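You operate a simulated robot arm through the tools that you are given. There is no shell and no other tool.

Carry out the task below with a simulated robot arm. There is one attempt and no reset: what you move stays moved.

Task
Unlock the desk drawer and fit its blue tape roll on the green tape holder.
Fine: the roll sits right down on the foot; drawer shut and locked again.

The check looks at the end state, three seconds after you hand in, the way a careful person would. Anything else that was tipped, shoved, dropped, spilled or broken makes it a failure.

Robot
A 6-joint arm with a two-finger gripper, fixed in place. Base frame: the origin is on the floor under the middle of its stand, x ahead of it, y to its left, z up; the work surface is at about z = 0.74. Units: m, degrees, N and s.
It reaches about 1.572 m from its shoulder. Its first joint turns from -166.0 to 166.0 degrees. Payload 2.45 kg.
The TCP is the grasp point between the finger pads, 0.02 m short of the fingertips. In the tool frame z runs along the fingers and y along their closing line. The gripper opens to 0.14 m; its body begins 0.168 m behind the TCP.
Orientation is told as [roll, pitch, yaw] about the base's x, y, z axes, in that order, counted from this pose: with the fingers straight down and closing along the base's y, the tool's x points along the base's -x, its y along +y and its z along -z.

Tools
- The arm moves only by the tool jog_arm. Its argument "motion" is a list of rows, each an object of numbers (a shift or turn left out is 0, a gripper value left out holds the last): "dx", "dy", "dz": the shift along the tool's x, y, z in units of 150 mm (1.0 is 150 mm); "rx", "ry", "rz": the turn, a rotation vector about the tool's x, y, z in units of 45 degrees (1.0 is 45 degrees); "hand": the finger opening in m, from 0 to 0.14. In form: [{"dx": .., "dy": .., "dz": .., "rx": .., "ry": .., "rz": .., "hand": ..}, ...]. A call has 1 to 20 rows; each row is the pose to reach, as a shift and turn from the pose commanded when the call began, along the tool's axes at that moment. A call with a number of a shift or a turn outside -1 to 1 is refused whole. A row lasts 0.2 s, in which the tool goes at most 0.05 m and 8.6 degrees; a call with a longer step from one row to the next is refused whole, and so is a gripper value outside its range. Where a pose cannot be reached the arm comes as near as it can. A force on the tool above 40 N (or 10 N above the force at the start of the call, whichever is more), or a blocked arm, ends the call early, and 0.2 s more pass. The fingers move at their own pace (about 0.045 m/s each) and stop on an object; they squeeze with about 24 N. The grip force told is the motor's: it shows also when the fingers shut on nothing. Time passes only in rows, and 0.2 s behind the last, so rows that repeat a pose let the fingers close. It gives the time, the measured TCP pose, the force on the tool (base axes), the opening and the grip force at its end, in the units of the frame above (readings bear some noise), with the torque about the TCP (base axes, N m) and any sound that the robot's microphone picked up.
- Cameras (640 x 400 px; columns grow to the right, rows downward): "scene" is fixed at [0.2197, 0.5, 1.3143]; the picture's right is [0.59, -0.81, 0.00], its down [-0.60, -0.44, -0.67] and it looks along [0.54, 0.39, -0.75] (base axes); focal length 262 px, centre (320, 200). "wrist" rides on the gripper at [0.078, 0.011, -0.209] in the tool frame; the picture's right is [-0.14, 0.99, 0.00], its down [-0.92, -0.13, -0.37] and it looks along [-0.36, -0.05, 0.93] (tool axes); focal length 280 px, centre (320, 200). There is no depth. A picture from a camera that has moved, and an enlarged one, comes with that camera's place and axes in the base frame and with its lens.
- get_image(camera): a new picture of that camera. The clock stands still meanwhile.
- close_up(camera, box): a new picture of the part [left, top, right, bottom] of that camera's present view, enlarged. The clock stands still meanwhile.
- finish_job(): hands the job in; it is judged then, once.

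Places have to be worked out from the pictures, the camera data and where the tool is seen. Open the gripper and draw the arm clear of the work before you hand the job in, unless the task says otherwise.

The tools are called after "Call:" by a JSON object that holds its "op" and its "data". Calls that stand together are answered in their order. jog_arm: Moves the arm, as the interface text tells. Its arguments: {"type":"object","properties":{"motion":{"type":"array","items":{"type":"object","properties":{"dx":{"type":"number"},"dy":{"type":"number"},"dz":{"type":"number"},"rx":{"type":"number"},"ry":{"type":"number"},"rz":{"type":"number"},"hand":{"type":"number"}}}}},"required":["motion"]} The other tools are called the same way: get_image (camera) takes a picture; close_up (camera, box) takes an enlarged picture of a part of a camera's view; finish_job () hands the job in.

At the start:

```text
clock: 0.0
position: [0.5268, 0.6943, 1.0577]
orientation: [0.0, 0.0, -0.1]
force: [0.7, 0.6, -0.1]
wrist_torque: [-0.01, -0.04, 0.0]
width: 0.14
grip_force: 0.1
```

scene: 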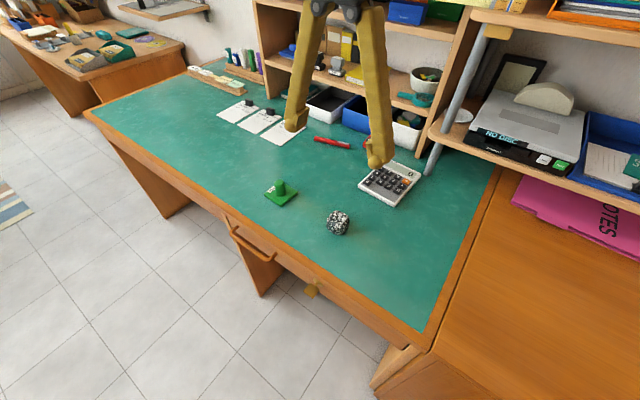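
wrist: 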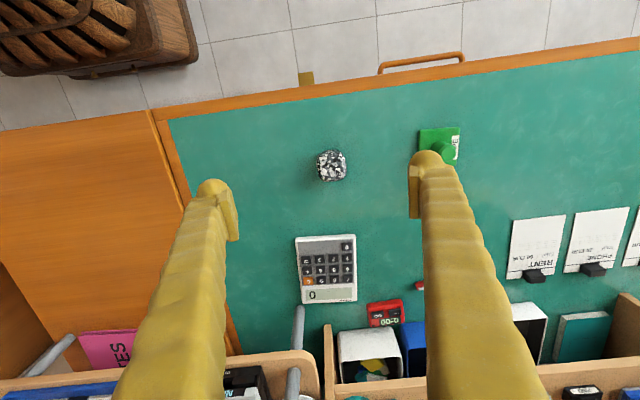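

I'll look at the drawer front, the key/lock and the holder enlarged before moving anything.

Call:
{"op": "close_up", "data": {"camera": "scene", "box": [200, 200, 360, 300]}}

Call:
{"op": "close_up", "data": {"camera": "scene", "box": [250, 160, 410, 260]}}

Call:
{"op": "close_up", "data": {"camera": "wrist", "box": [260, 20, 500, 170]}}

```text
4.00 times, centred on (280, 250) of scene
camera zoom: at [0.2197, 0.5, 1.3143], right [0.59, -0.81, 0.0], down [-0.6, -0.44, -0.67], along [0.54, 0.39, -0.75], focal length 1048 px, centre (480, 0)
```

zoom: 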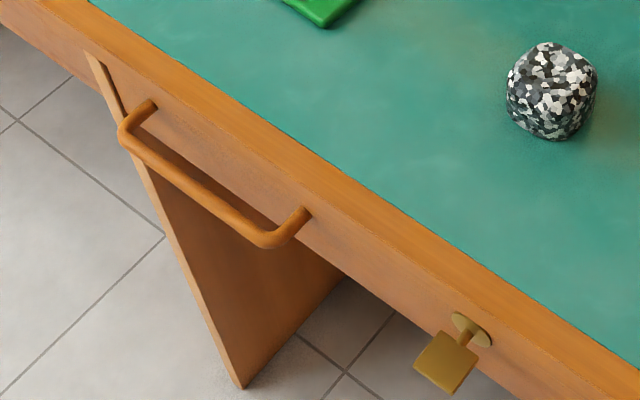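

```text
4.00 times, centred on (330, 210) of scene
camera zoom: at [0.2197, 0.5, 1.3143], right [0.59, -0.81, 0.0], down [-0.6, -0.44, -0.67], along [0.54, 0.39, -0.75], focal length 1048 px, centre (280, 160)
```

zoom: 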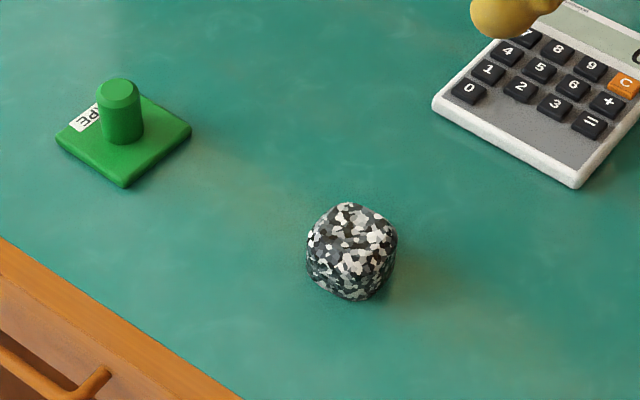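

```text
2.67 times, centred on (380, 95) of wrist
camera zoom: at [0.4492, 0.7043, 1.2666], right [0.14, 0.99, 0.0], down [0.92, -0.13, 0.37], along [0.36, -0.05, -0.93], focal length 748 px, centre (160, 480)
```

zoom: 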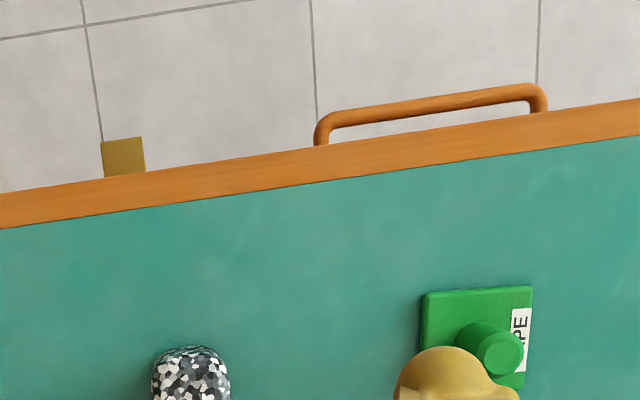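

The desk front edge is at x≈0.44 running along y, the green peg is near (0.577, 0.904), and the key is near (0.42, 0.675, 0.68). I'll back the arm off toward -x and tilt it, so the wrist camera can see the drawer front.

Call:
{"op": "jog_arm", "data": {"motion": [{"dx": 0.18, "dz": 0.1, "ry": -0.1}, {"dx": 0.36, "dz": 0.25, "ry": -0.2}, {"dx": 0.55, "dz": 0.42, "ry": -0.32}, {"dx": 0.74, "dz": 0.6, "ry": -0.44}, {"dx": 0.93, "dz": 0.75, "ry": -0.56}]}}

```text
clock: 1.2
position: [0.3867, 0.6924, 0.9449]
orientation: [0.1, -25.3, -0.1]
force: [-0.8, 0.5, -0.3]
wrist_torque: [0.0, 0.0, 0.01]
width: 0.1399
grip_force: 0.0
```

All clear so far. I'll continue back and down, tilting further.

Call:
{"op": "jog_arm", "data": {"motion": [{"dx": 0.25, "dz": 0.06, "ry": -0.13}, {"dx": 0.5, "dz": 0.13, "ry": -0.26}, {"dx": 0.75, "dz": 0.2, "ry": -0.4}, {"dx": 1.0, "dz": 0.26, "ry": -0.55}]}}

Call:
{"op": "get_image", "data": {"camera": "wrist"}}

Call:
{"op": "get_image", "data": {"camera": "scene"}}

```text
clock: 2.2
position: [0.267, 0.6906, 0.8449]
orientation: [0.1, -50.0, 0.0]
force: [-0.4, -1.1, 0.8]
wrist_torque: [-0.03, -0.02, 0.01]
width: 0.1399
grip_force: 0.0
```

```text
taken
camera wrist: at [0.057, 0.7016, 0.919], right [0.09, 0.99, 0.11], down [0.31, -0.13, 0.94], along [0.95, -0.05, -0.32], focal length 280 px, centre (320, 200)
```

wrist: 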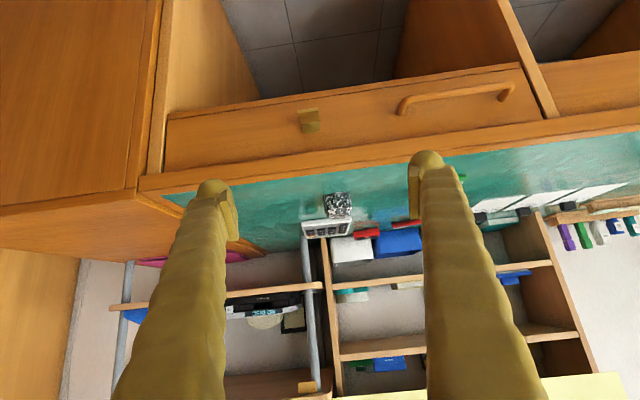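

```text
taken
```

scene: 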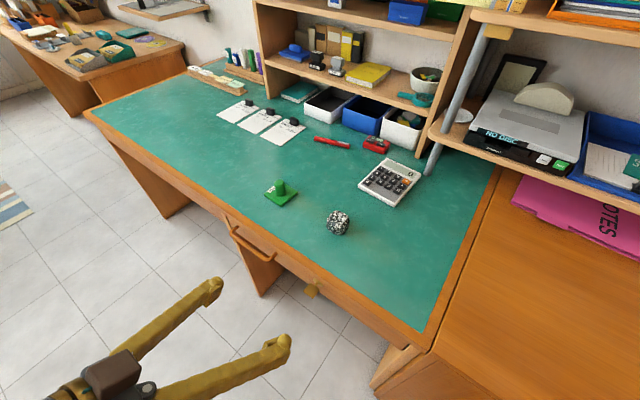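

The whole drawer front is visible now (upside down). I'll enlarge the lock and the handle.

Call:
{"op": "close_up", "data": {"camera": "wrist", "box": [270, 85, 350, 135]}}

Call:
{"op": "close_up", "data": {"camera": "wrist", "box": [150, 50, 570, 190]}}

Call:
{"op": "close_up", "data": {"camera": "scene", "box": [290, 270, 338, 300]}}

```text
8.00 times, centred on (310, 110) of wrist
camera zoom: at [0.057, 0.7016, 0.919], right [0.09, 0.99, 0.11], down [0.31, -0.13, 0.94], along [0.95, -0.05, -0.32], focal length 2243 px, centre (400, 920)
```

zoom: 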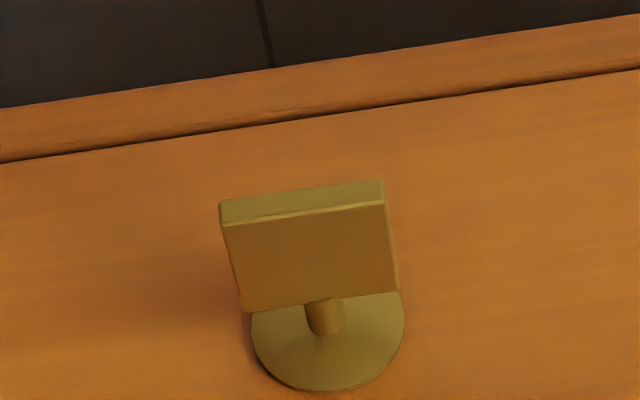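

```text
1.52 times, centred on (360, 120) of wrist
camera zoom: at [0.057, 0.7016, 0.919], right [0.09, 0.99, 0.11], down [0.31, -0.13, 0.94], along [0.95, -0.05, -0.32], focal length 427 px, centre (259, 322)
```

zoom: 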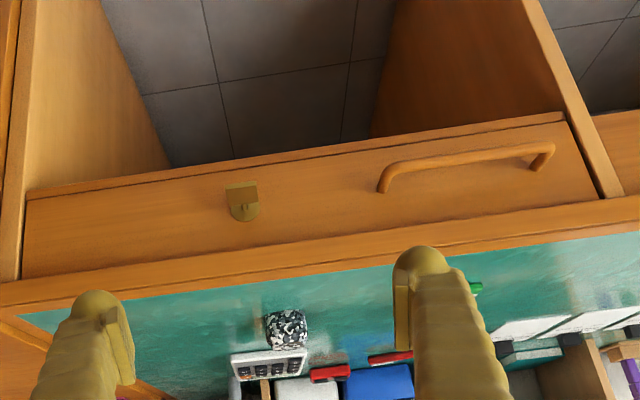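

```text
13.33 times, centred on (314, 285) of scene
camera zoom: at [0.2197, 0.5, 1.3143], right [0.59, -0.81, 0.0], down [-0.6, -0.44, -0.67], along [0.54, 0.39, -0.75], focal length 3493 px, centre (400, -933)
```

zoom: 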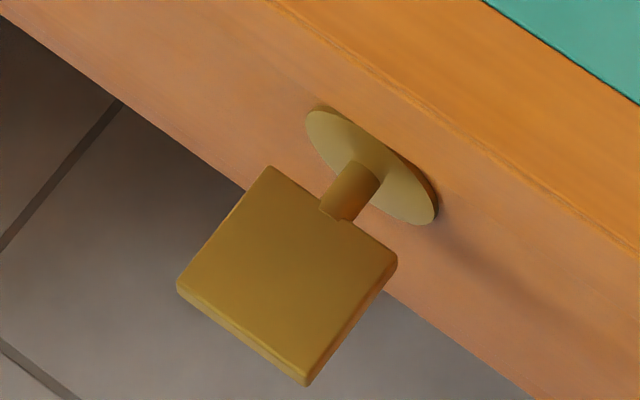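

The key bow is a horizontal plate about 31 × 28 × 5 mm. It is centred near (0.43, 0.679, 0.65), and its shaft goes into the drawer front at x≈0.458. I'll bring the tool level (fingers along +x) at a stand-off in front of the key.

Call:
{"op": "jog_arm", "data": {"motion": [{"dx": 0.12, "dy": -0.012, "dz": 0.15, "ry": -0.15}, {"dx": 0.25, "dy": -0.024, "dz": 0.31, "ry": -0.3}, {"dx": 0.37, "dy": -0.036, "dz": 0.46, "ry": -0.45}, {"dx": 0.5, "dy": -0.048, "dz": 0.62, "ry": -0.6}, {"dx": 0.62, "dy": -0.06, "dz": 0.78, "ry": -0.75}, {"dx": 0.744, "dy": -0.07, "dz": 0.929, "ry": -0.889}]}}

```text
clock: 3.6
position: [0.3023, 0.7266, 0.6908]
orientation: [-75.4, -87.8, 74.1]
force: [0.2, 0.8, 0.8]
wrist_torque: [-0.01, 0.02, 0.0]
width: 0.1401
grip_force: 0.1
out of reach, approached as far as the arm can: row 5, 6
```

The arm couldn't quite reach that level pose: y is off by 46 mm and z by 20 mm. I'll look at the configuration before choosing another approach orientation.

Call:
{"op": "get_image", "data": {"camera": "scene"}}

Call:
{"op": "get_image", "data": {"camera": "wrist"}}

```text
taken
```

scene: 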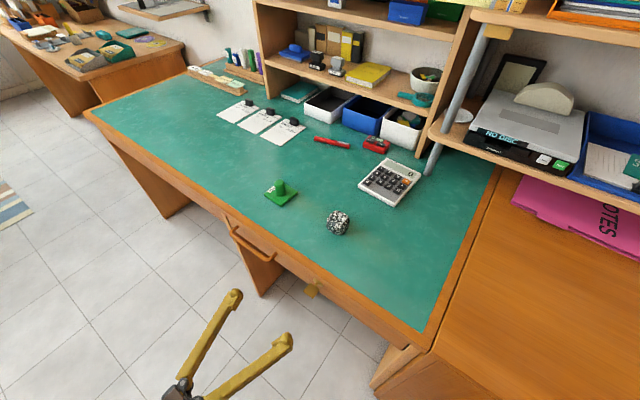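

```text
taken
camera wrist: at [0.0933, 0.738, 0.6154], right [0.02, 0.99, 0.1], down [-0.36, -0.09, 0.93], along [0.93, -0.06, 0.36], focal length 280 px, centre (320, 200)
```

wrist: 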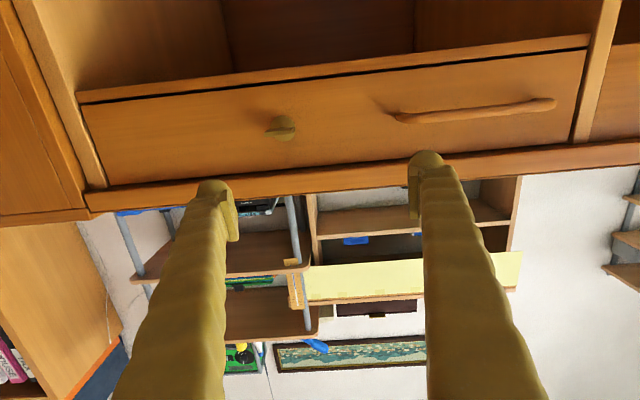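

The failure looks like a wrist singularity: the tool axis is square to the arm's heading. I'll yaw the tool 45° so it points more radially at (0.7, 0.7, 0), since the key can still be turned about the base x axis from that approach.

Call:
{"op": "jog_arm", "data": {"motion": [{"dx": -0.06, "dy": -0.06, "rx": -0.14}, {"dx": -0.12, "dy": -0.12, "rx": -0.28}, {"dx": -0.18, "dy": -0.18, "rx": -0.42}, {"dx": -0.24, "dy": -0.25, "rx": -0.56}, {"dx": -0.27, "dy": -0.32, "rx": -0.7}, {"dx": -0.27, "dy": -0.4, "rx": -0.85}, {"dx": -0.27, "dy": -0.467, "rx": -1.0}]}}

```text
clock: 5.2
position: [0.3493, 0.7702, 0.8225]
orientation: [-71.8, -80.5, 115.0]
force: [0.4, 0.2, 0.5]
wrist_torque: [0.01, 0.0, 0.02]
width: 0.1401
grip_force: 0.1
out of reach, approached as far as the arm can: row 1, 2, 3, 4, 5, 6, 7
```

The arm can't fold close enough to its base for that pose; its wrist has to stay farther out or higher. I'll undo the yaw and rise to the region that was reachable before.

Call:
{"op": "jog_arm", "data": {"motion": [{"dx": -0.2, "dy": 0.06, "dz": 0.06, "rx": 0.14}, {"dx": -0.4, "dy": 0.12, "dz": 0.12, "rx": 0.28}, {"dx": -0.6, "dy": 0.18, "dz": 0.18, "rx": 0.42}, {"dx": -0.8, "dy": 0.24, "dz": 0.24, "rx": 0.56}, {"dx": -1.0, "dy": 0.3, "dz": 0.3, "rx": 0.7}, {"dx": -1.0, "dy": 0.34, "dz": 0.34, "rx": 0.85}, {"dx": -1.0, "dy": 0.377, "dz": 0.377, "rx": 1.0}]}}

```text
clock: 6.8
position: [0.3371, 0.8708, 0.9575]
orientation: [-116.6, -80.6, 114.6]
force: [0.6, 0.4, -0.7]
wrist_torque: [-0.01, 0.03, -0.03]
width: 0.1399
grip_force: 0.1
```

The arm is free again, with the tool near level along +x at (0.337, 0.871, 0.958). Next I'll turn toward an approach from the +y side (tool z → (0.7, -0.7, 0), fingers closing vertically), which keeps the wrist away from the base.

Call:
{"op": "jog_arm", "data": {"motion": [{"rx": 0.051, "ry": 0.0713, "rz": -0.146}, {"rx": 0.102, "ry": 0.1427, "rz": -0.292}, {"rx": 0.153, "ry": 0.214, "rz": -0.438}, {"rx": 0.204, "ry": 0.2853, "rz": -0.584}, {"rx": 0.255, "ry": 0.3567, "rz": -0.73}, {"rx": 0.306, "ry": 0.428, "rz": -0.876}]}}

```text
clock: 8.2
position: [0.3367, 0.8705, 0.9573]
orientation: [-82.0, -40.9, 62.1]
force: [-0.5, -0.2, -0.2]
wrist_torque: [0.02, 0.03, 0.0]
width: 0.1401
grip_force: 0.0
```

Call:
{"op": "jog_arm", "data": {"motion": [{"rx": 0.051, "ry": 0.0713, "rz": -0.146}, {"rx": 0.102, "ry": 0.1427, "rz": -0.292}, {"rx": 0.153, "ry": 0.214, "rz": -0.438}, {"rx": 0.204, "ry": 0.2853, "rz": -0.584}, {"rx": 0.255, "ry": 0.3567, "rz": -0.73}, {"rx": 0.306, "ry": 0.428, "rz": -0.876}]}}

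Call:
{"op": "get_image", "data": {"camera": "wrist"}}

Call:
{"op": "get_image", "data": {"camera": "scene"}}

```text
clock: 9.6
position: [0.3571, 0.8378, 0.9405]
orientation: [-87.8, 0.0, 47.6]
force: [0.3, 0.4, -0.3]
wrist_torque: [-0.01, 0.04, 0.01]
width: 0.1397
grip_force: 0.0
out of reach, approached as far as the arm can: row 5, 6
```

```text
taken
camera wrist: at [0.1512, 0.9205, 0.9381], right [0.06, 0.13, -0.99], down [0.35, 0.93, 0.14], along [0.93, -0.36, 0.01], focal length 280 px, centre (320, 200)
```

wrist: 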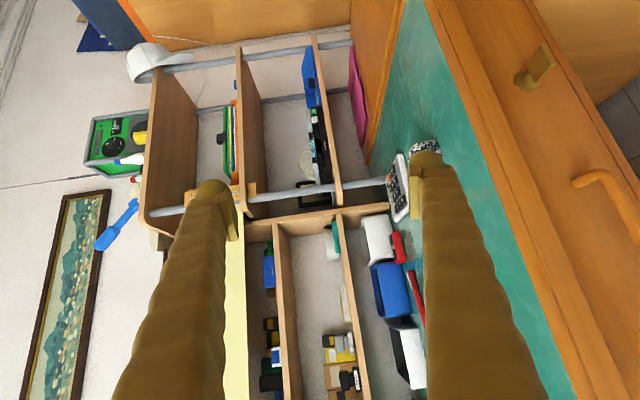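

```text
taken
```

scene: 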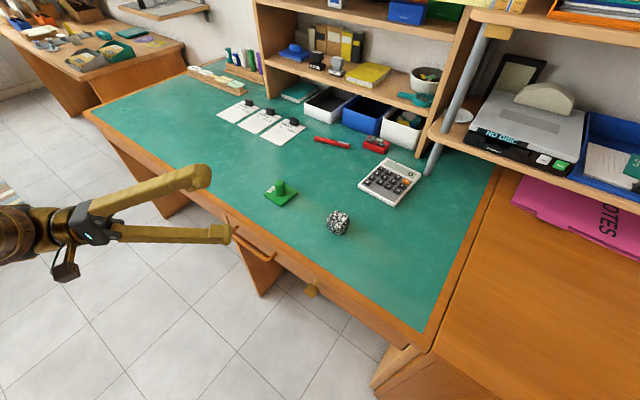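

The orientation is right; only the position was pulled in slightly. I'll lower toward the key height in this orientation, staying in front of the desk edge, and see whether it is reachable.

Call:
{"op": "jog_arm", "data": {"motion": [{"dx": 0.055, "dy": 0.23, "dz": 0.06}, {"dx": 0.11, "dy": 0.46, "dz": 0.12}, {"dx": 0.165, "dy": 0.69, "dz": 0.18}, {"dx": 0.221, "dy": 0.925, "dz": 0.238}]}}

```text
clock: 10.6
position: [0.3584, 0.7937, 0.8015]
orientation: [-87.8, -0.2, 47.6]
force: [0.6, -0.1, -0.8]
wrist_torque: [-0.01, 0.0, -0.02]
width: 0.1399
grip_force: 0.0
```

That was reachable. I'll continue down to key height and narrow the fingers to 60 mm.

Call:
{"op": "jog_arm", "data": {"motion": [{"dx": 0.055, "dy": 0.25, "dz": 0.05, "hand": 0.06}, {"dx": 0.11, "dy": 0.5, "dz": 0.1, "hand": 0.06}, {"dx": 0.165, "dy": 0.75, "dz": 0.15, "hand": 0.06}, {"dx": 0.219, "dy": 0.99, "dz": 0.193, "hand": 0.06}, {"dx": 0.219, "dy": 0.99, "dz": 0.193, "hand": 0.06}]}}

Call:
{"op": "get_image", "data": {"camera": "wrist"}}

Call:
{"op": "get_image", "data": {"camera": "scene"}}

```text
clock: 11.8
position: [0.3498, 0.7551, 0.6537]
orientation: [-87.8, -0.3, 47.7]
force: [-0.2, -0.5, 0.2]
wrist_torque: [-0.01, 0.0, -0.02]
width: 0.0598
grip_force: 0.1
```

```text
taken
camera wrist: at [0.1432, 0.8373, 0.651], right [0.07, 0.13, -0.99], down [0.35, 0.93, 0.14], along [0.93, -0.36, 0.02], focal length 280 px, centre (320, 200)
```

wrist: 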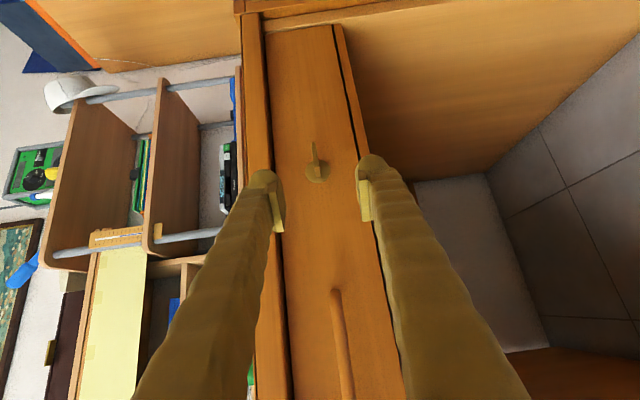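

```text
taken
```

scene: 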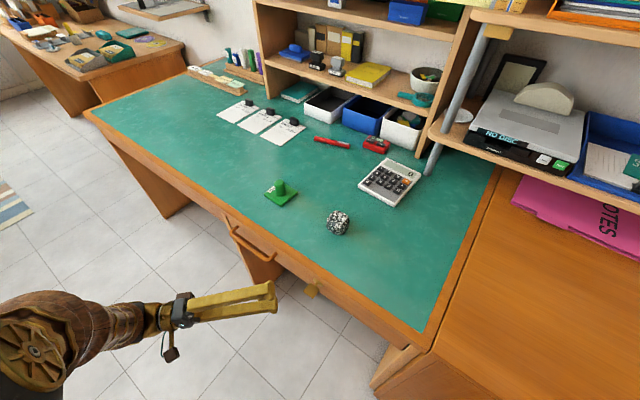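

The arm reaches here, and the key shows edge-on between the fingers. I'll zoom in to align precisely.

Call:
{"op": "close_up", "data": {"camera": "wrist", "box": [240, 110, 400, 210]}}

Call:
{"op": "close_up", "data": {"camera": "scene", "box": [220, 250, 348, 330]}}

```text
4.00 times, centred on (320, 160) of wrist
camera zoom: at [0.1432, 0.8373, 0.651], right [0.07, 0.13, -0.99], down [0.35, 0.93, 0.14], along [0.93, -0.36, 0.02], focal length 1122 px, centre (320, 360)
```

zoom: 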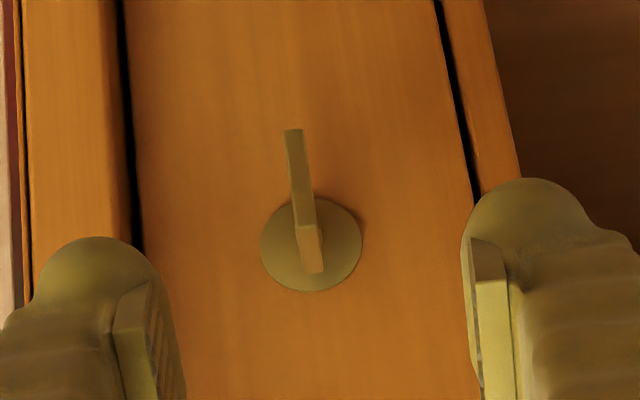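

```text
5.00 times, centred on (284, 290) of scene
camera zoom: at [0.2197, 0.5, 1.3143], right [0.59, -0.81, 0.0], down [-0.6, -0.44, -0.67], along [0.54, 0.39, -0.75], focal length 1310 px, centre (500, -250)
```

zoom: 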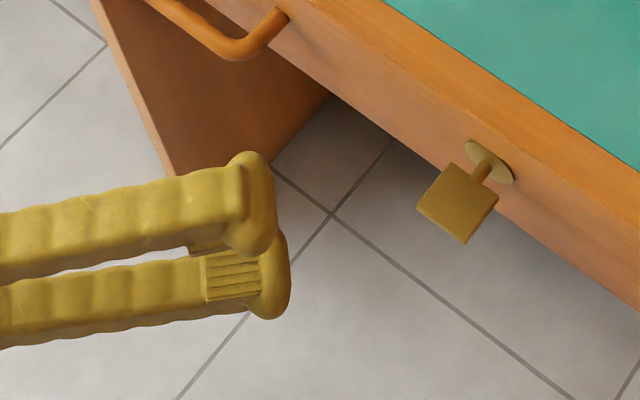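

From this view the key axis is at y≈0.677, z≈0.6545, and its near end is at x≈0.416. I'll correct the 2° roll, narrow the fingers to 40 mm, go half-way in along the tool axis, and check.

Call:
{"op": "jog_arm", "data": {"motion": [{"dx": 0.017, "dy": -0.011, "dz": 0.12, "rx": 0.016, "hand": 0.04}, {"dx": 0.034, "dy": -0.022, "dz": 0.24, "rx": 0.032, "hand": 0.04}, {"dx": 0.052, "dy": -0.033, "dz": 0.36, "rx": 0.049, "hand": 0.04}, {"dx": 0.052, "dy": -0.033, "dz": 0.36, "rx": 0.049, "hand": 0.04}]}}

Call:
{"op": "close_up", "data": {"camera": "wrist", "box": [240, 110, 400, 210]}}

Call:
{"op": "close_up", "data": {"camera": "scene", "box": [220, 250, 348, 330]}}

```text
clock: 12.8
position: [0.3876, 0.7115, 0.6553]
orientation: [-90.0, -0.2, 47.7]
force: [1.3, -0.6, 0.4]
wrist_torque: [0.01, 0.01, 0.03]
width: 0.04
grip_force: 0.1
```

```text
4.00 times, centred on (320, 160) of wrist
camera zoom: at [0.1806, 0.7937, 0.6444], right [0.09, 0.1, -0.99], down [0.35, 0.93, 0.13], along [0.93, -0.36, 0.05], focal length 1122 px, centre (320, 360)
```

zoom: 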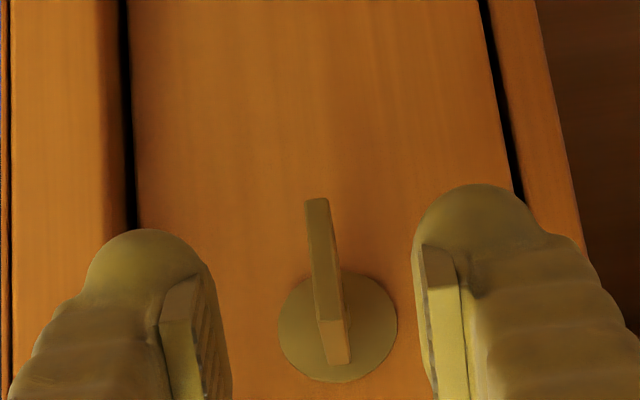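

```text
5.00 times, centred on (284, 290) of scene
camera zoom: at [0.2197, 0.5, 1.3143], right [0.59, -0.81, 0.0], down [-0.6, -0.44, -0.67], along [0.54, 0.39, -0.75], focal length 1310 px, centre (500, -250)
```

zoom: 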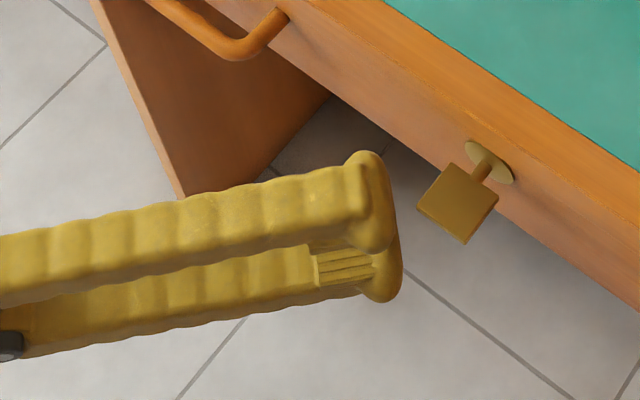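

The plate sits centred between the fingers at z≈0.654. I'll go in the last 50 mm so the TCP lands on the key axis at about (0.424, 0.677, 0.654), still open.

Call:
{"op": "jog_arm", "data": {"motion": [{"dz": 0.09, "dy": 0.003, "hand": 0.04}, {"dz": 0.18, "dy": 0.006, "hand": 0.04}, {"dz": 0.26, "dx": 0.005, "dy": 0.008, "hand": 0.04}, {"dz": 0.334, "dx": 0.007, "dy": 0.008, "hand": 0.04}]}}

Call:
{"op": "close_up", "data": {"camera": "wrist", "box": [240, 130, 400, 230]}}

Call:
{"op": "close_up", "data": {"camera": "scene", "box": [240, 250, 368, 330]}}

```text
clock: 13.8
position: [0.4221, 0.6766, 0.6515]
orientation: [-90.0, -0.1, 47.7]
force: [0.4, -0.1, -1.3]
wrist_torque: [-0.01, 0.0, -0.03]
width: 0.0397
grip_force: 0.1
```

```text
4.00 times, centred on (320, 180) of wrist
camera zoom: at [0.2166, 0.7593, 0.6411], right [0.09, 0.1, -0.99], down [0.35, 0.93, 0.13], along [0.93, -0.36, 0.05], focal length 1122 px, centre (320, 280)
```

zoom: 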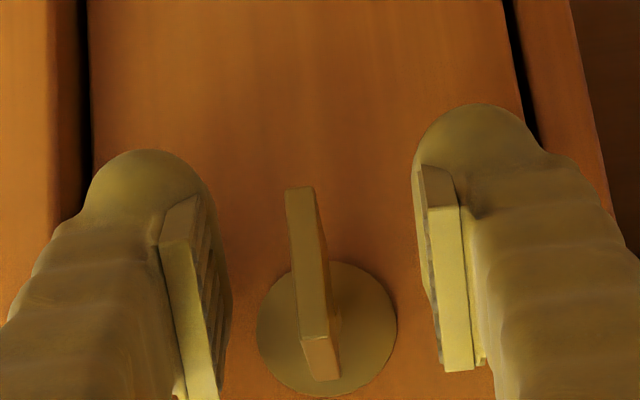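

```text
5.00 times, centred on (304, 290) of scene
camera zoom: at [0.2197, 0.5, 1.3143], right [0.59, -0.81, 0.0], down [-0.6, -0.44, -0.67], along [0.54, 0.39, -0.75], focal length 1310 px, centre (400, -250)
```

zoom: 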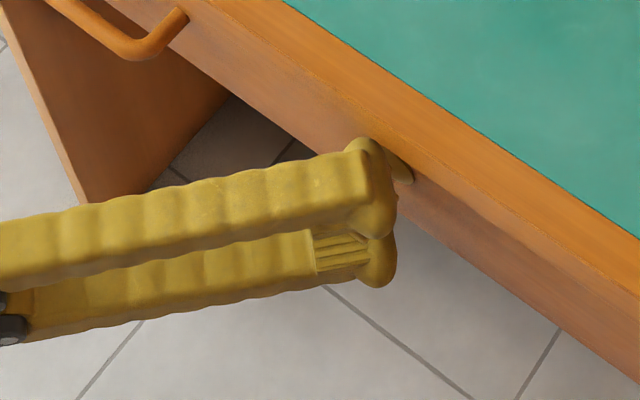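

The key is nicely between the pads. I'll shift up 1.5 mm and close the fingers on the plate.

Call:
{"op": "jog_arm", "data": {"motion": [{"dy": -0.01, "hand": 0.04}, {"dy": -0.01, "hand": 0.0}, {"dy": -0.01, "hand": 0.0}, {"dy": -0.01, "hand": 0.0}, {"dy": -0.01, "hand": 0.0}]}}

Call:
{"op": "close_up", "data": {"camera": "wrist", "box": [240, 130, 400, 230]}}

```text
clock: 15.0
position: [0.4232, 0.6766, 0.6529]
orientation: [-89.9, -0.2, 47.7]
force: [0.2, -1.8, 0.7]
wrist_torque: [0.0, 0.07, 0.07]
width: 0.0062
grip_force: 33.4
```

```text
4.00 times, centred on (320, 180) of wrist
camera zoom: at [0.2165, 0.7597, 0.6431], right [0.09, 0.1, -0.99], down [0.35, 0.93, 0.13], along [0.93, -0.36, 0.05], focal length 1122 px, centre (320, 280)
```

zoom: 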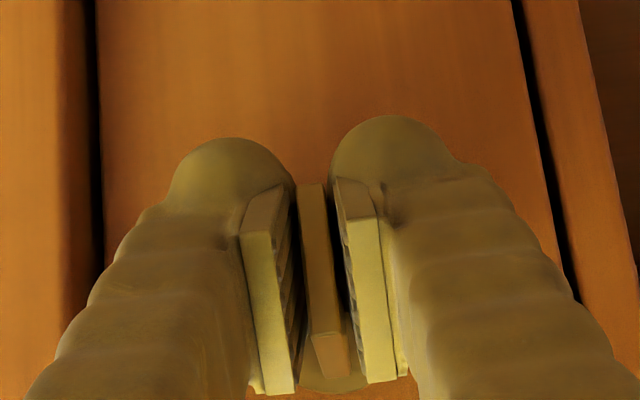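

Gripped: width 6.2 mm matches the plate. I'll try a small turn of +10° about base +x (key clockwise seen from the front) and watch the torque.

Call:
{"op": "jog_arm", "data": {"motion": [{"rx": -0.05, "rz": 0.055, "hand": 0.0}, {"rx": -0.1, "rz": 0.11, "hand": 0.0}, {"rx": -0.15, "rz": 0.164, "hand": 0.0}, {"rx": -0.15, "rz": 0.164, "hand": 0.0}]}}

```text
clock: 16.0
position: [0.4232, 0.6774, 0.6556]
orientation: [-83.2, -7.5, 47.4]
force: [-10.5, 0.6, 22.7]
wrist_torque: [-0.94, 0.18, -0.03]
width: 0.0077
grip_force: 35.7
```

There is a strong reaction (-0.94 N·m) against this turn. I'll check whether the plate moved at all.

Call:
{"op": "close_up", "data": {"camera": "wrist", "box": [240, 130, 400, 230]}}

Call:
{"op": "close_up", "data": {"camera": "scene", "box": [280, 260, 344, 300]}}

```text
4.00 times, centred on (320, 180) of wrist
camera zoom: at [0.2164, 0.7607, 0.6582], right [0.09, 0.27, -0.96], down [0.35, 0.89, 0.29], along [0.93, -0.36, -0.01], focal length 1122 px, centre (320, 280)
```

zoom: 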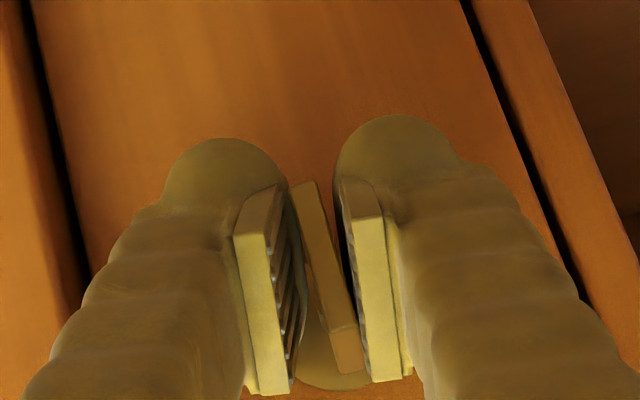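

```text
10.00 times, centred on (312, 280) of scene
camera zoom: at [0.2197, 0.5, 1.3143], right [0.59, -0.81, 0.0], down [-0.6, -0.44, -0.67], along [0.54, 0.39, -0.75], focal length 2620 px, centre (400, -600)
```

zoom: 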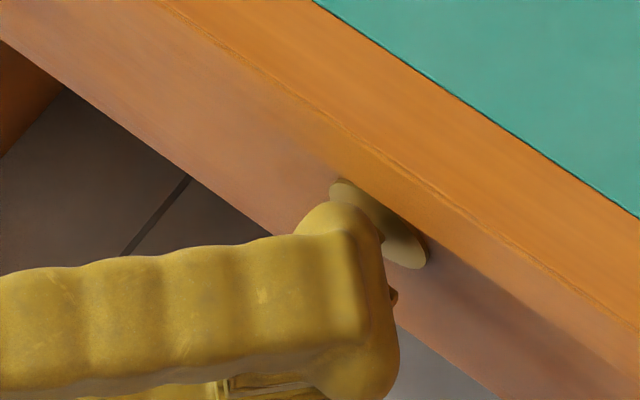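

The plate stayed put while the tool turned, so that direction is a stop. I'll go back and test the opposite direction gently.

Call:
{"op": "jog_arm", "data": {"motion": [{"rx": 0.05, "rz": -0.055, "hand": 0.0}, {"rx": 0.1, "rz": -0.11, "hand": 0.0}, {"rx": 0.15, "rz": -0.164, "hand": 0.0}, {"rx": 0.2, "rz": -0.219, "hand": 0.0}, {"rx": 0.25, "rz": -0.274, "hand": 0.0}, {"rx": 0.3, "rz": -0.328, "hand": 0.0}]}}

Call:
{"op": "close_up", "data": {"camera": "wrist", "box": [240, 130, 400, 230]}}

```text
clock: 17.4
position: [0.4232, 0.6777, 0.6537]
orientation: [-96.8, 7.3, 47.3]
force: [-28.4, -5.5, 1.7]
wrist_torque: [-0.02, 0.03, 0.12]
width: 0.0056
grip_force: 33.8
```

```text
4.00 times, centred on (320, 180) of wrist
camera zoom: at [0.2168, 0.7566, 0.6292], right [0.09, -0.07, -0.99], down [0.35, 0.94, -0.03], along [0.93, -0.34, 0.11], focal length 1122 px, centre (320, 280)
```

zoom: 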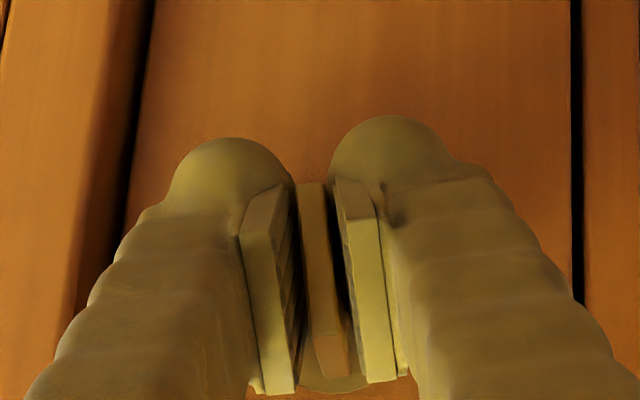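

Turning the other way works: torque is about zero and the plate follows the pads. So the key unlocks counter-clockwise seen from the front. The -28 N along x suggests the fingertips press the escutcheon, so I'll open briefly, back off 4 mm and regrip.

Call:
{"op": "jog_arm", "data": {"motion": [{"hand": 0.02}, {"hand": 0.02}, {"dx": 0.018, "dz": -0.02, "hand": 0.02}, {"dx": 0.018, "dz": -0.02, "hand": 0.0}, {"dx": 0.018, "dz": -0.02, "hand": 0.0}, {"dx": 0.018, "dz": -0.02, "hand": 0.0}]}}

```text
clock: 18.8
position: [0.42, 0.6786, 0.6551]
orientation: [-96.9, 7.2, 47.4]
force: [1.4, 1.5, -3.5]
wrist_torque: [-0.01, 0.07, 0.07]
width: 0.0061
grip_force: 33.7
```

Forces are now low. I'll turn the key another 36° counter-clockwise.

Call:
{"op": "jog_arm", "data": {"motion": [{"rx": 0.077, "rz": -0.0845, "hand": 0.0}, {"rx": 0.154, "rz": -0.169, "hand": 0.0}, {"rx": 0.231, "rz": -0.2536, "hand": 0.0}, {"rx": 0.308, "rz": -0.338, "hand": 0.0}, {"rx": 0.385, "rz": -0.4227, "hand": 0.0}, {"rx": 0.461, "rz": -0.5073, "hand": 0.0}, {"rx": 0.538, "rz": -0.592, "hand": 0.0}]}}

Call:
{"op": "get_image", "data": {"camera": "wrist"}}

```text
clock: 19.9
position: [0.4193, 0.6771, 0.6559]
orientation: [-110.8, 21.9, 44.5]
force: [-2.5, -3.1, 3.1]
wrist_torque: [0.02, -0.02, 0.04]
width: 0.0061
grip_force: 33.9
out of reach, approached as far as the arm can: row 4, 5
stopped in row 5: the force on the tool passed its limit at 58 N (the readings are from after the stop); the commanded pose is now the measured one
```

```text
taken
camera wrist: at [0.212, 0.7396, 0.6068], right [0.09, -0.4, -0.91], down [0.33, 0.87, -0.35], along [0.94, -0.27, 0.21], focal length 280 px, centre (320, 200)
```

wrist: 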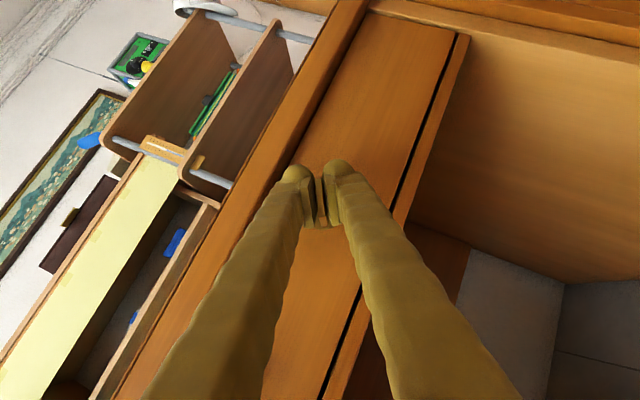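

The key is at about 30°, and turning further from below is out of reach. A better way is to grip the plate by its two side edges from above-front, so that turning the rest of the way swings the arm into the reachable level pose from the left. I'll open, back out along the tool axis, and check that the key stays.

Call:
{"op": "jog_arm", "data": {"motion": [{"hand": 0.03}, {"hand": 0.04}, {"dz": -0.2, "hand": 0.055}, {"dz": -0.4, "hand": 0.055}, {"dz": -0.6, "hand": 0.055}]}}

Call:
{"op": "get_image", "data": {"camera": "wrist"}}

```text
clock: 21.1
position: [0.3588, 0.7116, 0.6226]
orientation: [-108.9, 22.4, 46.2]
force: [-0.2, 0.1, 0.6]
wrist_torque: [0.01, -0.01, 0.01]
width: 0.0548
grip_force: 0.0
out of reach, approached as far as the arm can: row 3, 4, 5
```

```text
taken
camera wrist: at [0.1487, 0.7724, 0.5807], right [0.07, -0.39, -0.92], down [0.31, 0.88, -0.35], along [0.95, -0.26, 0.18], focal length 280 px, centre (320, 200)
```

wrist: 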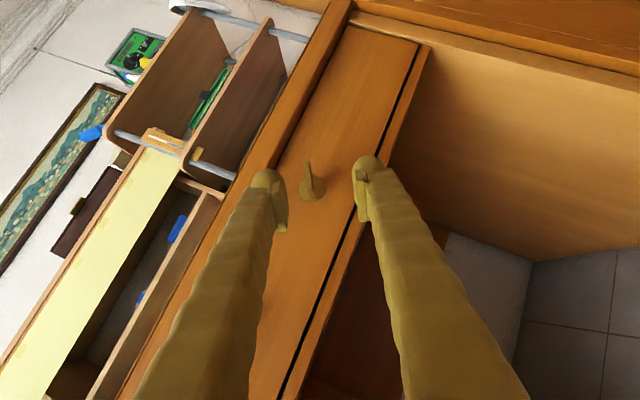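

The key stays at its 30° tilt. I'll swing the tool 90° about the base x axis at stand-off (first half), which puts it above-front with the jaws across the plate's width.

Call:
{"op": "jog_arm", "data": {"motion": [{"dx": 0.028, "dy": -0.048, "dz": 0.008, "rx": -0.11, "ry": 0.006, "rz": 0.1225}, {"dx": 0.057, "dy": -0.097, "dz": 0.016, "rx": -0.22, "ry": 0.013, "rz": 0.245}, {"dx": 0.085, "dy": -0.145, "dz": 0.024, "rx": -0.33, "ry": 0.019, "rz": 0.3675}, {"dx": 0.113, "dy": -0.194, "dz": 0.033, "rx": -0.44, "ry": 0.025, "rz": 0.49}, {"dx": 0.142, "dy": -0.243, "dz": 0.041, "rx": -0.55, "ry": 0.032, "rz": 0.6125}, {"dx": 0.17, "dy": -0.291, "dz": 0.049, "rx": -0.661, "ry": 0.038, "rz": 0.735}]}}

```text
clock: 22.4
position: [0.3456, 0.7113, 0.6724]
orientation: [-80.0, -10.8, 46.0]
force: [0.2, -0.1, -0.3]
wrist_torque: [-0.05, -0.03, 0.02]
width: 0.055
grip_force: 0.0
```

Continuing the second half of the swing.

Call:
{"op": "jog_arm", "data": {"motion": [{"dx": -0.011, "dy": -0.046, "dz": -0.006, "rx": -0.11, "ry": 0.006, "rz": 0.1225}, {"dx": -0.022, "dy": -0.092, "dz": -0.011, "rx": -0.22, "ry": 0.013, "rz": 0.245}, {"dx": -0.033, "dy": -0.138, "dz": -0.017, "rx": -0.33, "ry": 0.019, "rz": 0.3675}, {"dx": -0.045, "dy": -0.185, "dz": -0.023, "rx": -0.44, "ry": 0.025, "rz": 0.49}, {"dx": -0.056, "dy": -0.231, "dz": -0.028, "rx": -0.55, "ry": 0.032, "rz": 0.6125}, {"dx": -0.067, "dy": -0.277, "dz": -0.034, "rx": -0.661, "ry": 0.038, "rz": 0.735}]}}

Call:
{"op": "get_image", "data": {"camera": "wrist"}}

Call:
{"op": "close_up", "data": {"camera": "wrist", "box": [240, 90, 400, 190]}}

Call:
{"op": "close_up", "data": {"camera": "scene", "box": [240, 250, 368, 330]}}

```text
clock: 23.9
position: [0.3474, 0.7132, 0.7164]
orientation: [-41.0, -38.8, 26.8]
force: [0.0, 0.8, 0.4]
wrist_torque: [0.0, -0.02, 0.05]
width: 0.0548
grip_force: 0.0
```

```text
taken
camera wrist: at [0.1445, 0.772, 0.7839], right [0.12, 0.9, -0.42], down [0.37, 0.35, 0.86], along [0.92, -0.26, -0.29], focal length 280 px, centre (320, 200)
```

wrist: 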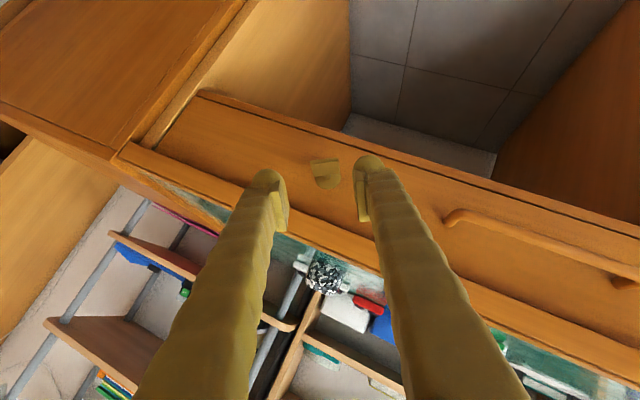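

```text
4.00 times, centred on (320, 140) of wrist
camera zoom: at [0.1445, 0.772, 0.7839], right [0.12, 0.9, -0.42], down [0.37, 0.35, 0.86], along [0.92, -0.26, -0.29], focal length 1122 px, centre (320, 440)
```

zoom: 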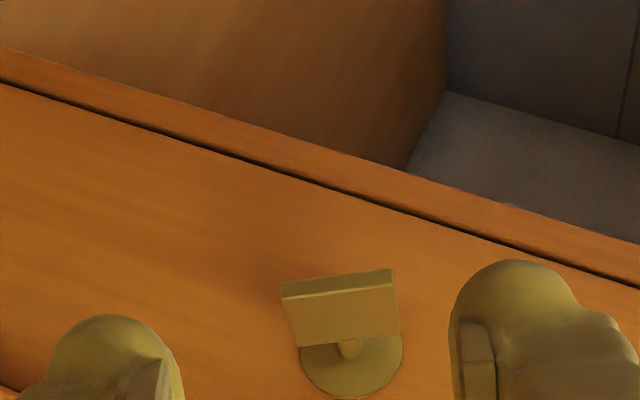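

```text
5.00 times, centred on (304, 290) of scene
camera zoom: at [0.2197, 0.5, 1.3143], right [0.59, -0.81, 0.0], down [-0.6, -0.44, -0.67], along [0.54, 0.39, -0.75], focal length 1310 px, centre (400, -250)
```

zoom: 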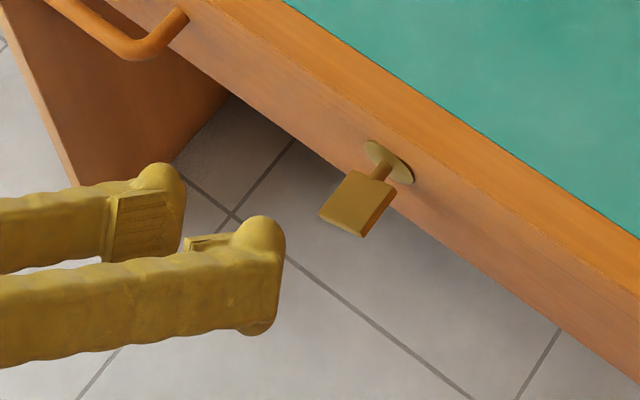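

The jaws now straddle the plate's width, and the key axis checks out at (y 0.679, z 0.654). I'll go straight in 103 mm along the tool axis, still open.

Call:
{"op": "jog_arm", "data": {"motion": [{"dy": 0.008, "dz": 0.2, "hand": 0.055}, {"dy": 0.016, "dz": 0.4, "hand": 0.055}, {"dy": 0.025, "dz": 0.56, "hand": 0.055}, {"dy": 0.027, "dz": 0.68, "hand": 0.055}]}}

Call:
{"op": "close_up", "data": {"camera": "wrist", "box": [240, 110, 400, 210]}}

```text
clock: 24.9
position: [0.4198, 0.6793, 0.6551]
orientation: [-41.2, -38.8, 26.9]
force: [-0.2, -0.2, 0.0]
wrist_torque: [0.02, 0.03, -0.02]
width: 0.0548
grip_force: 0.1
```

```text
4.00 times, centred on (320, 160) of wrist
camera zoom: at [0.2167, 0.7393, 0.7229], right [0.12, 0.9, -0.42], down [0.37, 0.35, 0.86], along [0.92, -0.26, -0.29], focal length 1122 px, centre (320, 360)
```

zoom: 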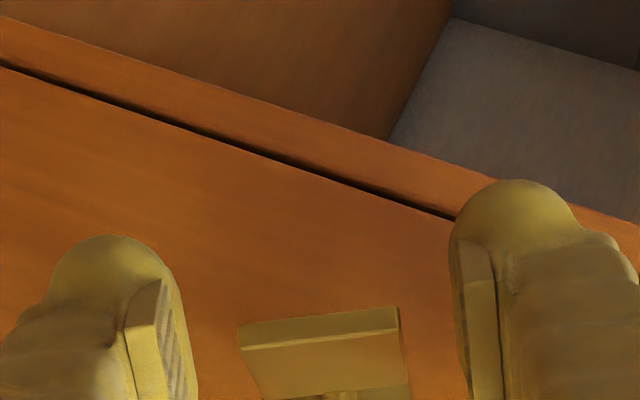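

The plate is centred at the TCP between the jaws. Closing on its side edges.

Call:
{"op": "jog_arm", "data": {"motion": [{"hand": 0.02}, {"hand": 0.02}, {"hand": 0.02}, {"hand": 0.02}]}}

Call:
{"op": "close_up", "data": {"camera": "wrist", "box": [240, 110, 400, 210]}}

```text
clock: 25.9
position: [0.4207, 0.6814, 0.6537]
orientation: [-41.1, -38.8, 26.9]
force: [2.7, 14.3, -12.9]
wrist_torque: [0.03, 0.21, 0.26]
width: 0.0306
grip_force: 44.9
```

```text
4.00 times, centred on (320, 160) of wrist
camera zoom: at [0.2166, 0.7396, 0.7225], right [0.12, 0.9, -0.42], down [0.37, 0.35, 0.86], along [0.92, -0.26, -0.29], focal length 1122 px, centre (320, 360)
```

zoom: 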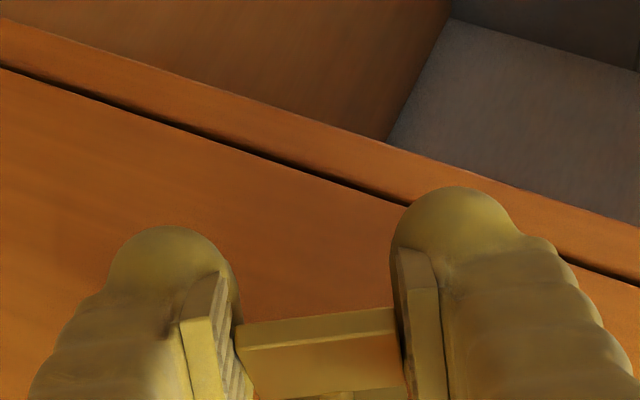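

The edges are gripped at 30.6 mm. The side force of about 19 N along the closing axis says the jaws sit about 2 mm off-centre, so I'll correct that and then turn the key 20° more.

Call:
{"op": "jog_arm", "data": {"motion": [{"dy": 0.014, "hand": 0.02}, {"dy": 0.014, "rx": 0.077, "ry": -0.003, "rz": -0.08, "hand": 0.02}, {"dy": 0.014, "rx": 0.155, "ry": -0.006, "rz": -0.16, "hand": 0.02}, {"dy": 0.014, "rx": 0.232, "ry": -0.009, "rz": -0.239, "hand": 0.02}, {"dy": 0.014, "rx": 0.309, "ry": -0.012, "rz": -0.319, "hand": 0.02}]}}

Call:
{"op": "close_up", "data": {"camera": "wrist", "box": [240, 110, 400, 210]}}

```text
clock: 26.9
position: [0.4202, 0.6801, 0.6541]
orientation: [-57.8, -30.3, 36.3]
force: [-5.3, -3.7, 7.1]
wrist_torque: [-0.03, -0.09, 0.03]
width: 0.0308
grip_force: 44.7
stopped in row 5: the force on the tool passed its limit at 42 N (the readings are from after the stop); the commanded pose is now the measured one
```

```text
4.00 times, centred on (320, 160) of wrist
camera zoom: at [0.2171, 0.7564, 0.7028], right [0.12, 0.75, -0.65], down [0.37, 0.58, 0.73], along [0.92, -0.33, -0.21], focal length 1122 px, centre (320, 360)
```

zoom: 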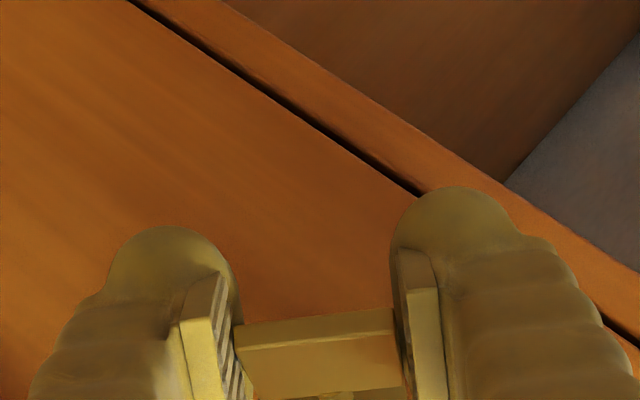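

The key follows the jaws, now at about 47°. I'll continue in small steps from the re-zeroed pose.

Call:
{"op": "jog_arm", "data": {"motion": [{"rx": 0.062, "ry": -0.0025, "rz": -0.064, "hand": 0.02}, {"rx": 0.124, "ry": -0.005, "rz": -0.128, "hand": 0.02}, {"rx": 0.186, "ry": -0.0075, "rz": -0.191, "hand": 0.02}, {"rx": 0.247, "ry": -0.01, "rz": -0.255, "hand": 0.02}, {"rx": 0.309, "ry": -0.0127, "rz": -0.319, "hand": 0.02}]}}

```text
clock: 28.1
position: [0.421, 0.6822, 0.6544]
orientation: [-74.6, -17.4, 43.2]
force: [2.1, -6.4, 8.4]
wrist_torque: [0.01, -0.25, 0.32]
width: 0.031
grip_force: 45.1
```

At about 67° with modest forces. Continuing the last 23° toward 90°.

Call:
{"op": "jog_arm", "data": {"motion": [{"rx": 0.071, "ry": -0.003, "rz": -0.0734, "hand": 0.02}, {"rx": 0.142, "ry": -0.006, "rz": -0.147, "hand": 0.02}, {"rx": 0.213, "ry": -0.009, "rz": -0.22, "hand": 0.02}, {"rx": 0.284, "ry": -0.012, "rz": -0.294, "hand": 0.02}, {"rx": 0.3555, "ry": -0.0146, "rz": -0.367, "hand": 0.02}]}}

Call:
{"op": "get_image", "data": {"camera": "wrist"}}

Call:
{"op": "close_up", "data": {"camera": "scene", "box": [240, 250, 368, 330]}}

```text
clock: 29.3
position: [0.4194, 0.6804, 0.6531]
orientation: [-91.1, -1.2, 46.0]
force: [2.9, -20.6, -6.1]
wrist_torque: [0.0, 0.16, -0.29]
width: 0.0312
grip_force: 44.8
```

```text
taken
camera wrist: at [0.2166, 0.7689, 0.6374], right [0.12, 0.1, -0.99], down [0.37, 0.92, 0.14], along [0.92, -0.38, 0.08], focal length 280 px, centre (320, 200)
```

wrist: 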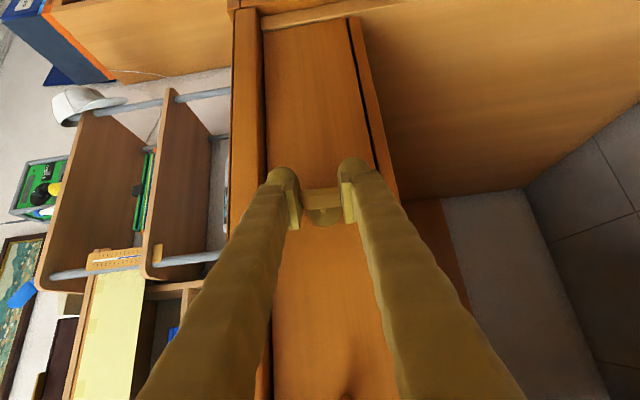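

```text
5.00 times, centred on (304, 290) of scene
camera zoom: at [0.2197, 0.5, 1.3143], right [0.59, -0.81, 0.0], down [-0.6, -0.44, -0.67], along [0.54, 0.39, -0.75], focal length 1310 px, centre (400, -250)
```

zoom: 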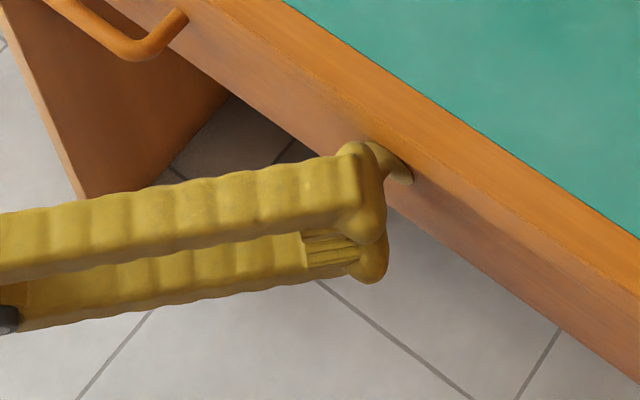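

The key is at about 91° with no torque about its axis yet. I'll go a few degrees more to feel for the end stop.

Call:
{"op": "jog_arm", "data": {"motion": [{"dy": 0.0, "rx": 0.046, "ry": -0.002, "rz": -0.048, "hand": 0.02}, {"rx": 0.093, "ry": -0.004, "rz": -0.096, "hand": 0.02}, {"rx": 0.139, "ry": -0.006, "rz": -0.144, "hand": 0.02}]}}

```text
clock: 30.1
position: [0.4209, 0.6828, 0.6535]
orientation: [-97.4, 5.3, 45.8]
force: [-7.1, -5.8, -8.8]
wrist_torque: [0.56, 0.16, 0.08]
width: 0.0314
grip_force: 44.6
```

The end stop is felt at +0.56 N·m, so the key is fully turned. I'll relax a few degrees, release, and back out along the tool axis.

Call:
{"op": "jog_arm", "data": {"motion": [{"rx": -0.046, "ry": 0.002, "rz": 0.048, "hand": 0.02}, {"rx": -0.08, "ry": 0.004, "rz": 0.083, "hand": 0.02}, {"rx": -0.08, "ry": 0.004, "rz": 0.083, "hand": 0.055}, {"rx": -0.08, "ry": 0.004, "rz": 0.083, "hand": 0.055}, {"rx": -0.08, "ry": 0.004, "rz": 0.083, "dz": -0.2, "hand": 0.055}, {"rx": -0.08, "ry": 0.004, "rz": 0.083, "dz": -0.45, "hand": 0.055}, {"rx": -0.08, "ry": 0.004, "rz": 0.083, "dz": -0.7, "hand": 0.055}]}}

Call:
{"op": "get_image", "data": {"camera": "wrist"}}

Call:
{"op": "close_up", "data": {"camera": "scene", "box": [200, 200, 360, 300]}}

```text
clock: 31.7
position: [0.3425, 0.752, 0.6407]
orientation: [-93.8, 1.6, 46.0]
force: [-0.1, -0.5, -0.5]
wrist_torque: [-0.01, 0.06, -0.01]
width: 0.0553
grip_force: 0.1
```

```text
taken
camera wrist: at [0.1394, 0.8398, 0.6194], right [0.12, 0.03, -0.99], down [0.37, 0.92, 0.08], along [0.92, -0.38, 0.1], focal length 280 px, centre (320, 200)
```

wrist: 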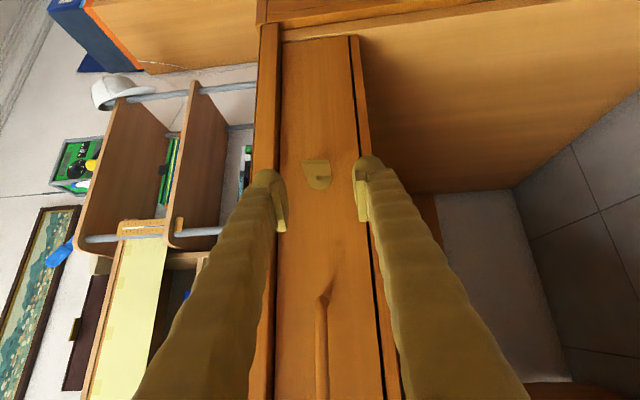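

```text
4.00 times, centred on (280, 250) of scene
camera zoom: at [0.2197, 0.5, 1.3143], right [0.59, -0.81, 0.0], down [-0.6, -0.44, -0.67], along [0.54, 0.39, -0.75], focal length 1048 px, centre (480, 0)
```

zoom: 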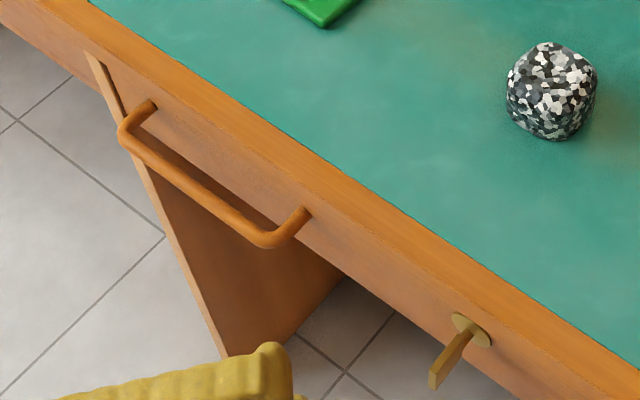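

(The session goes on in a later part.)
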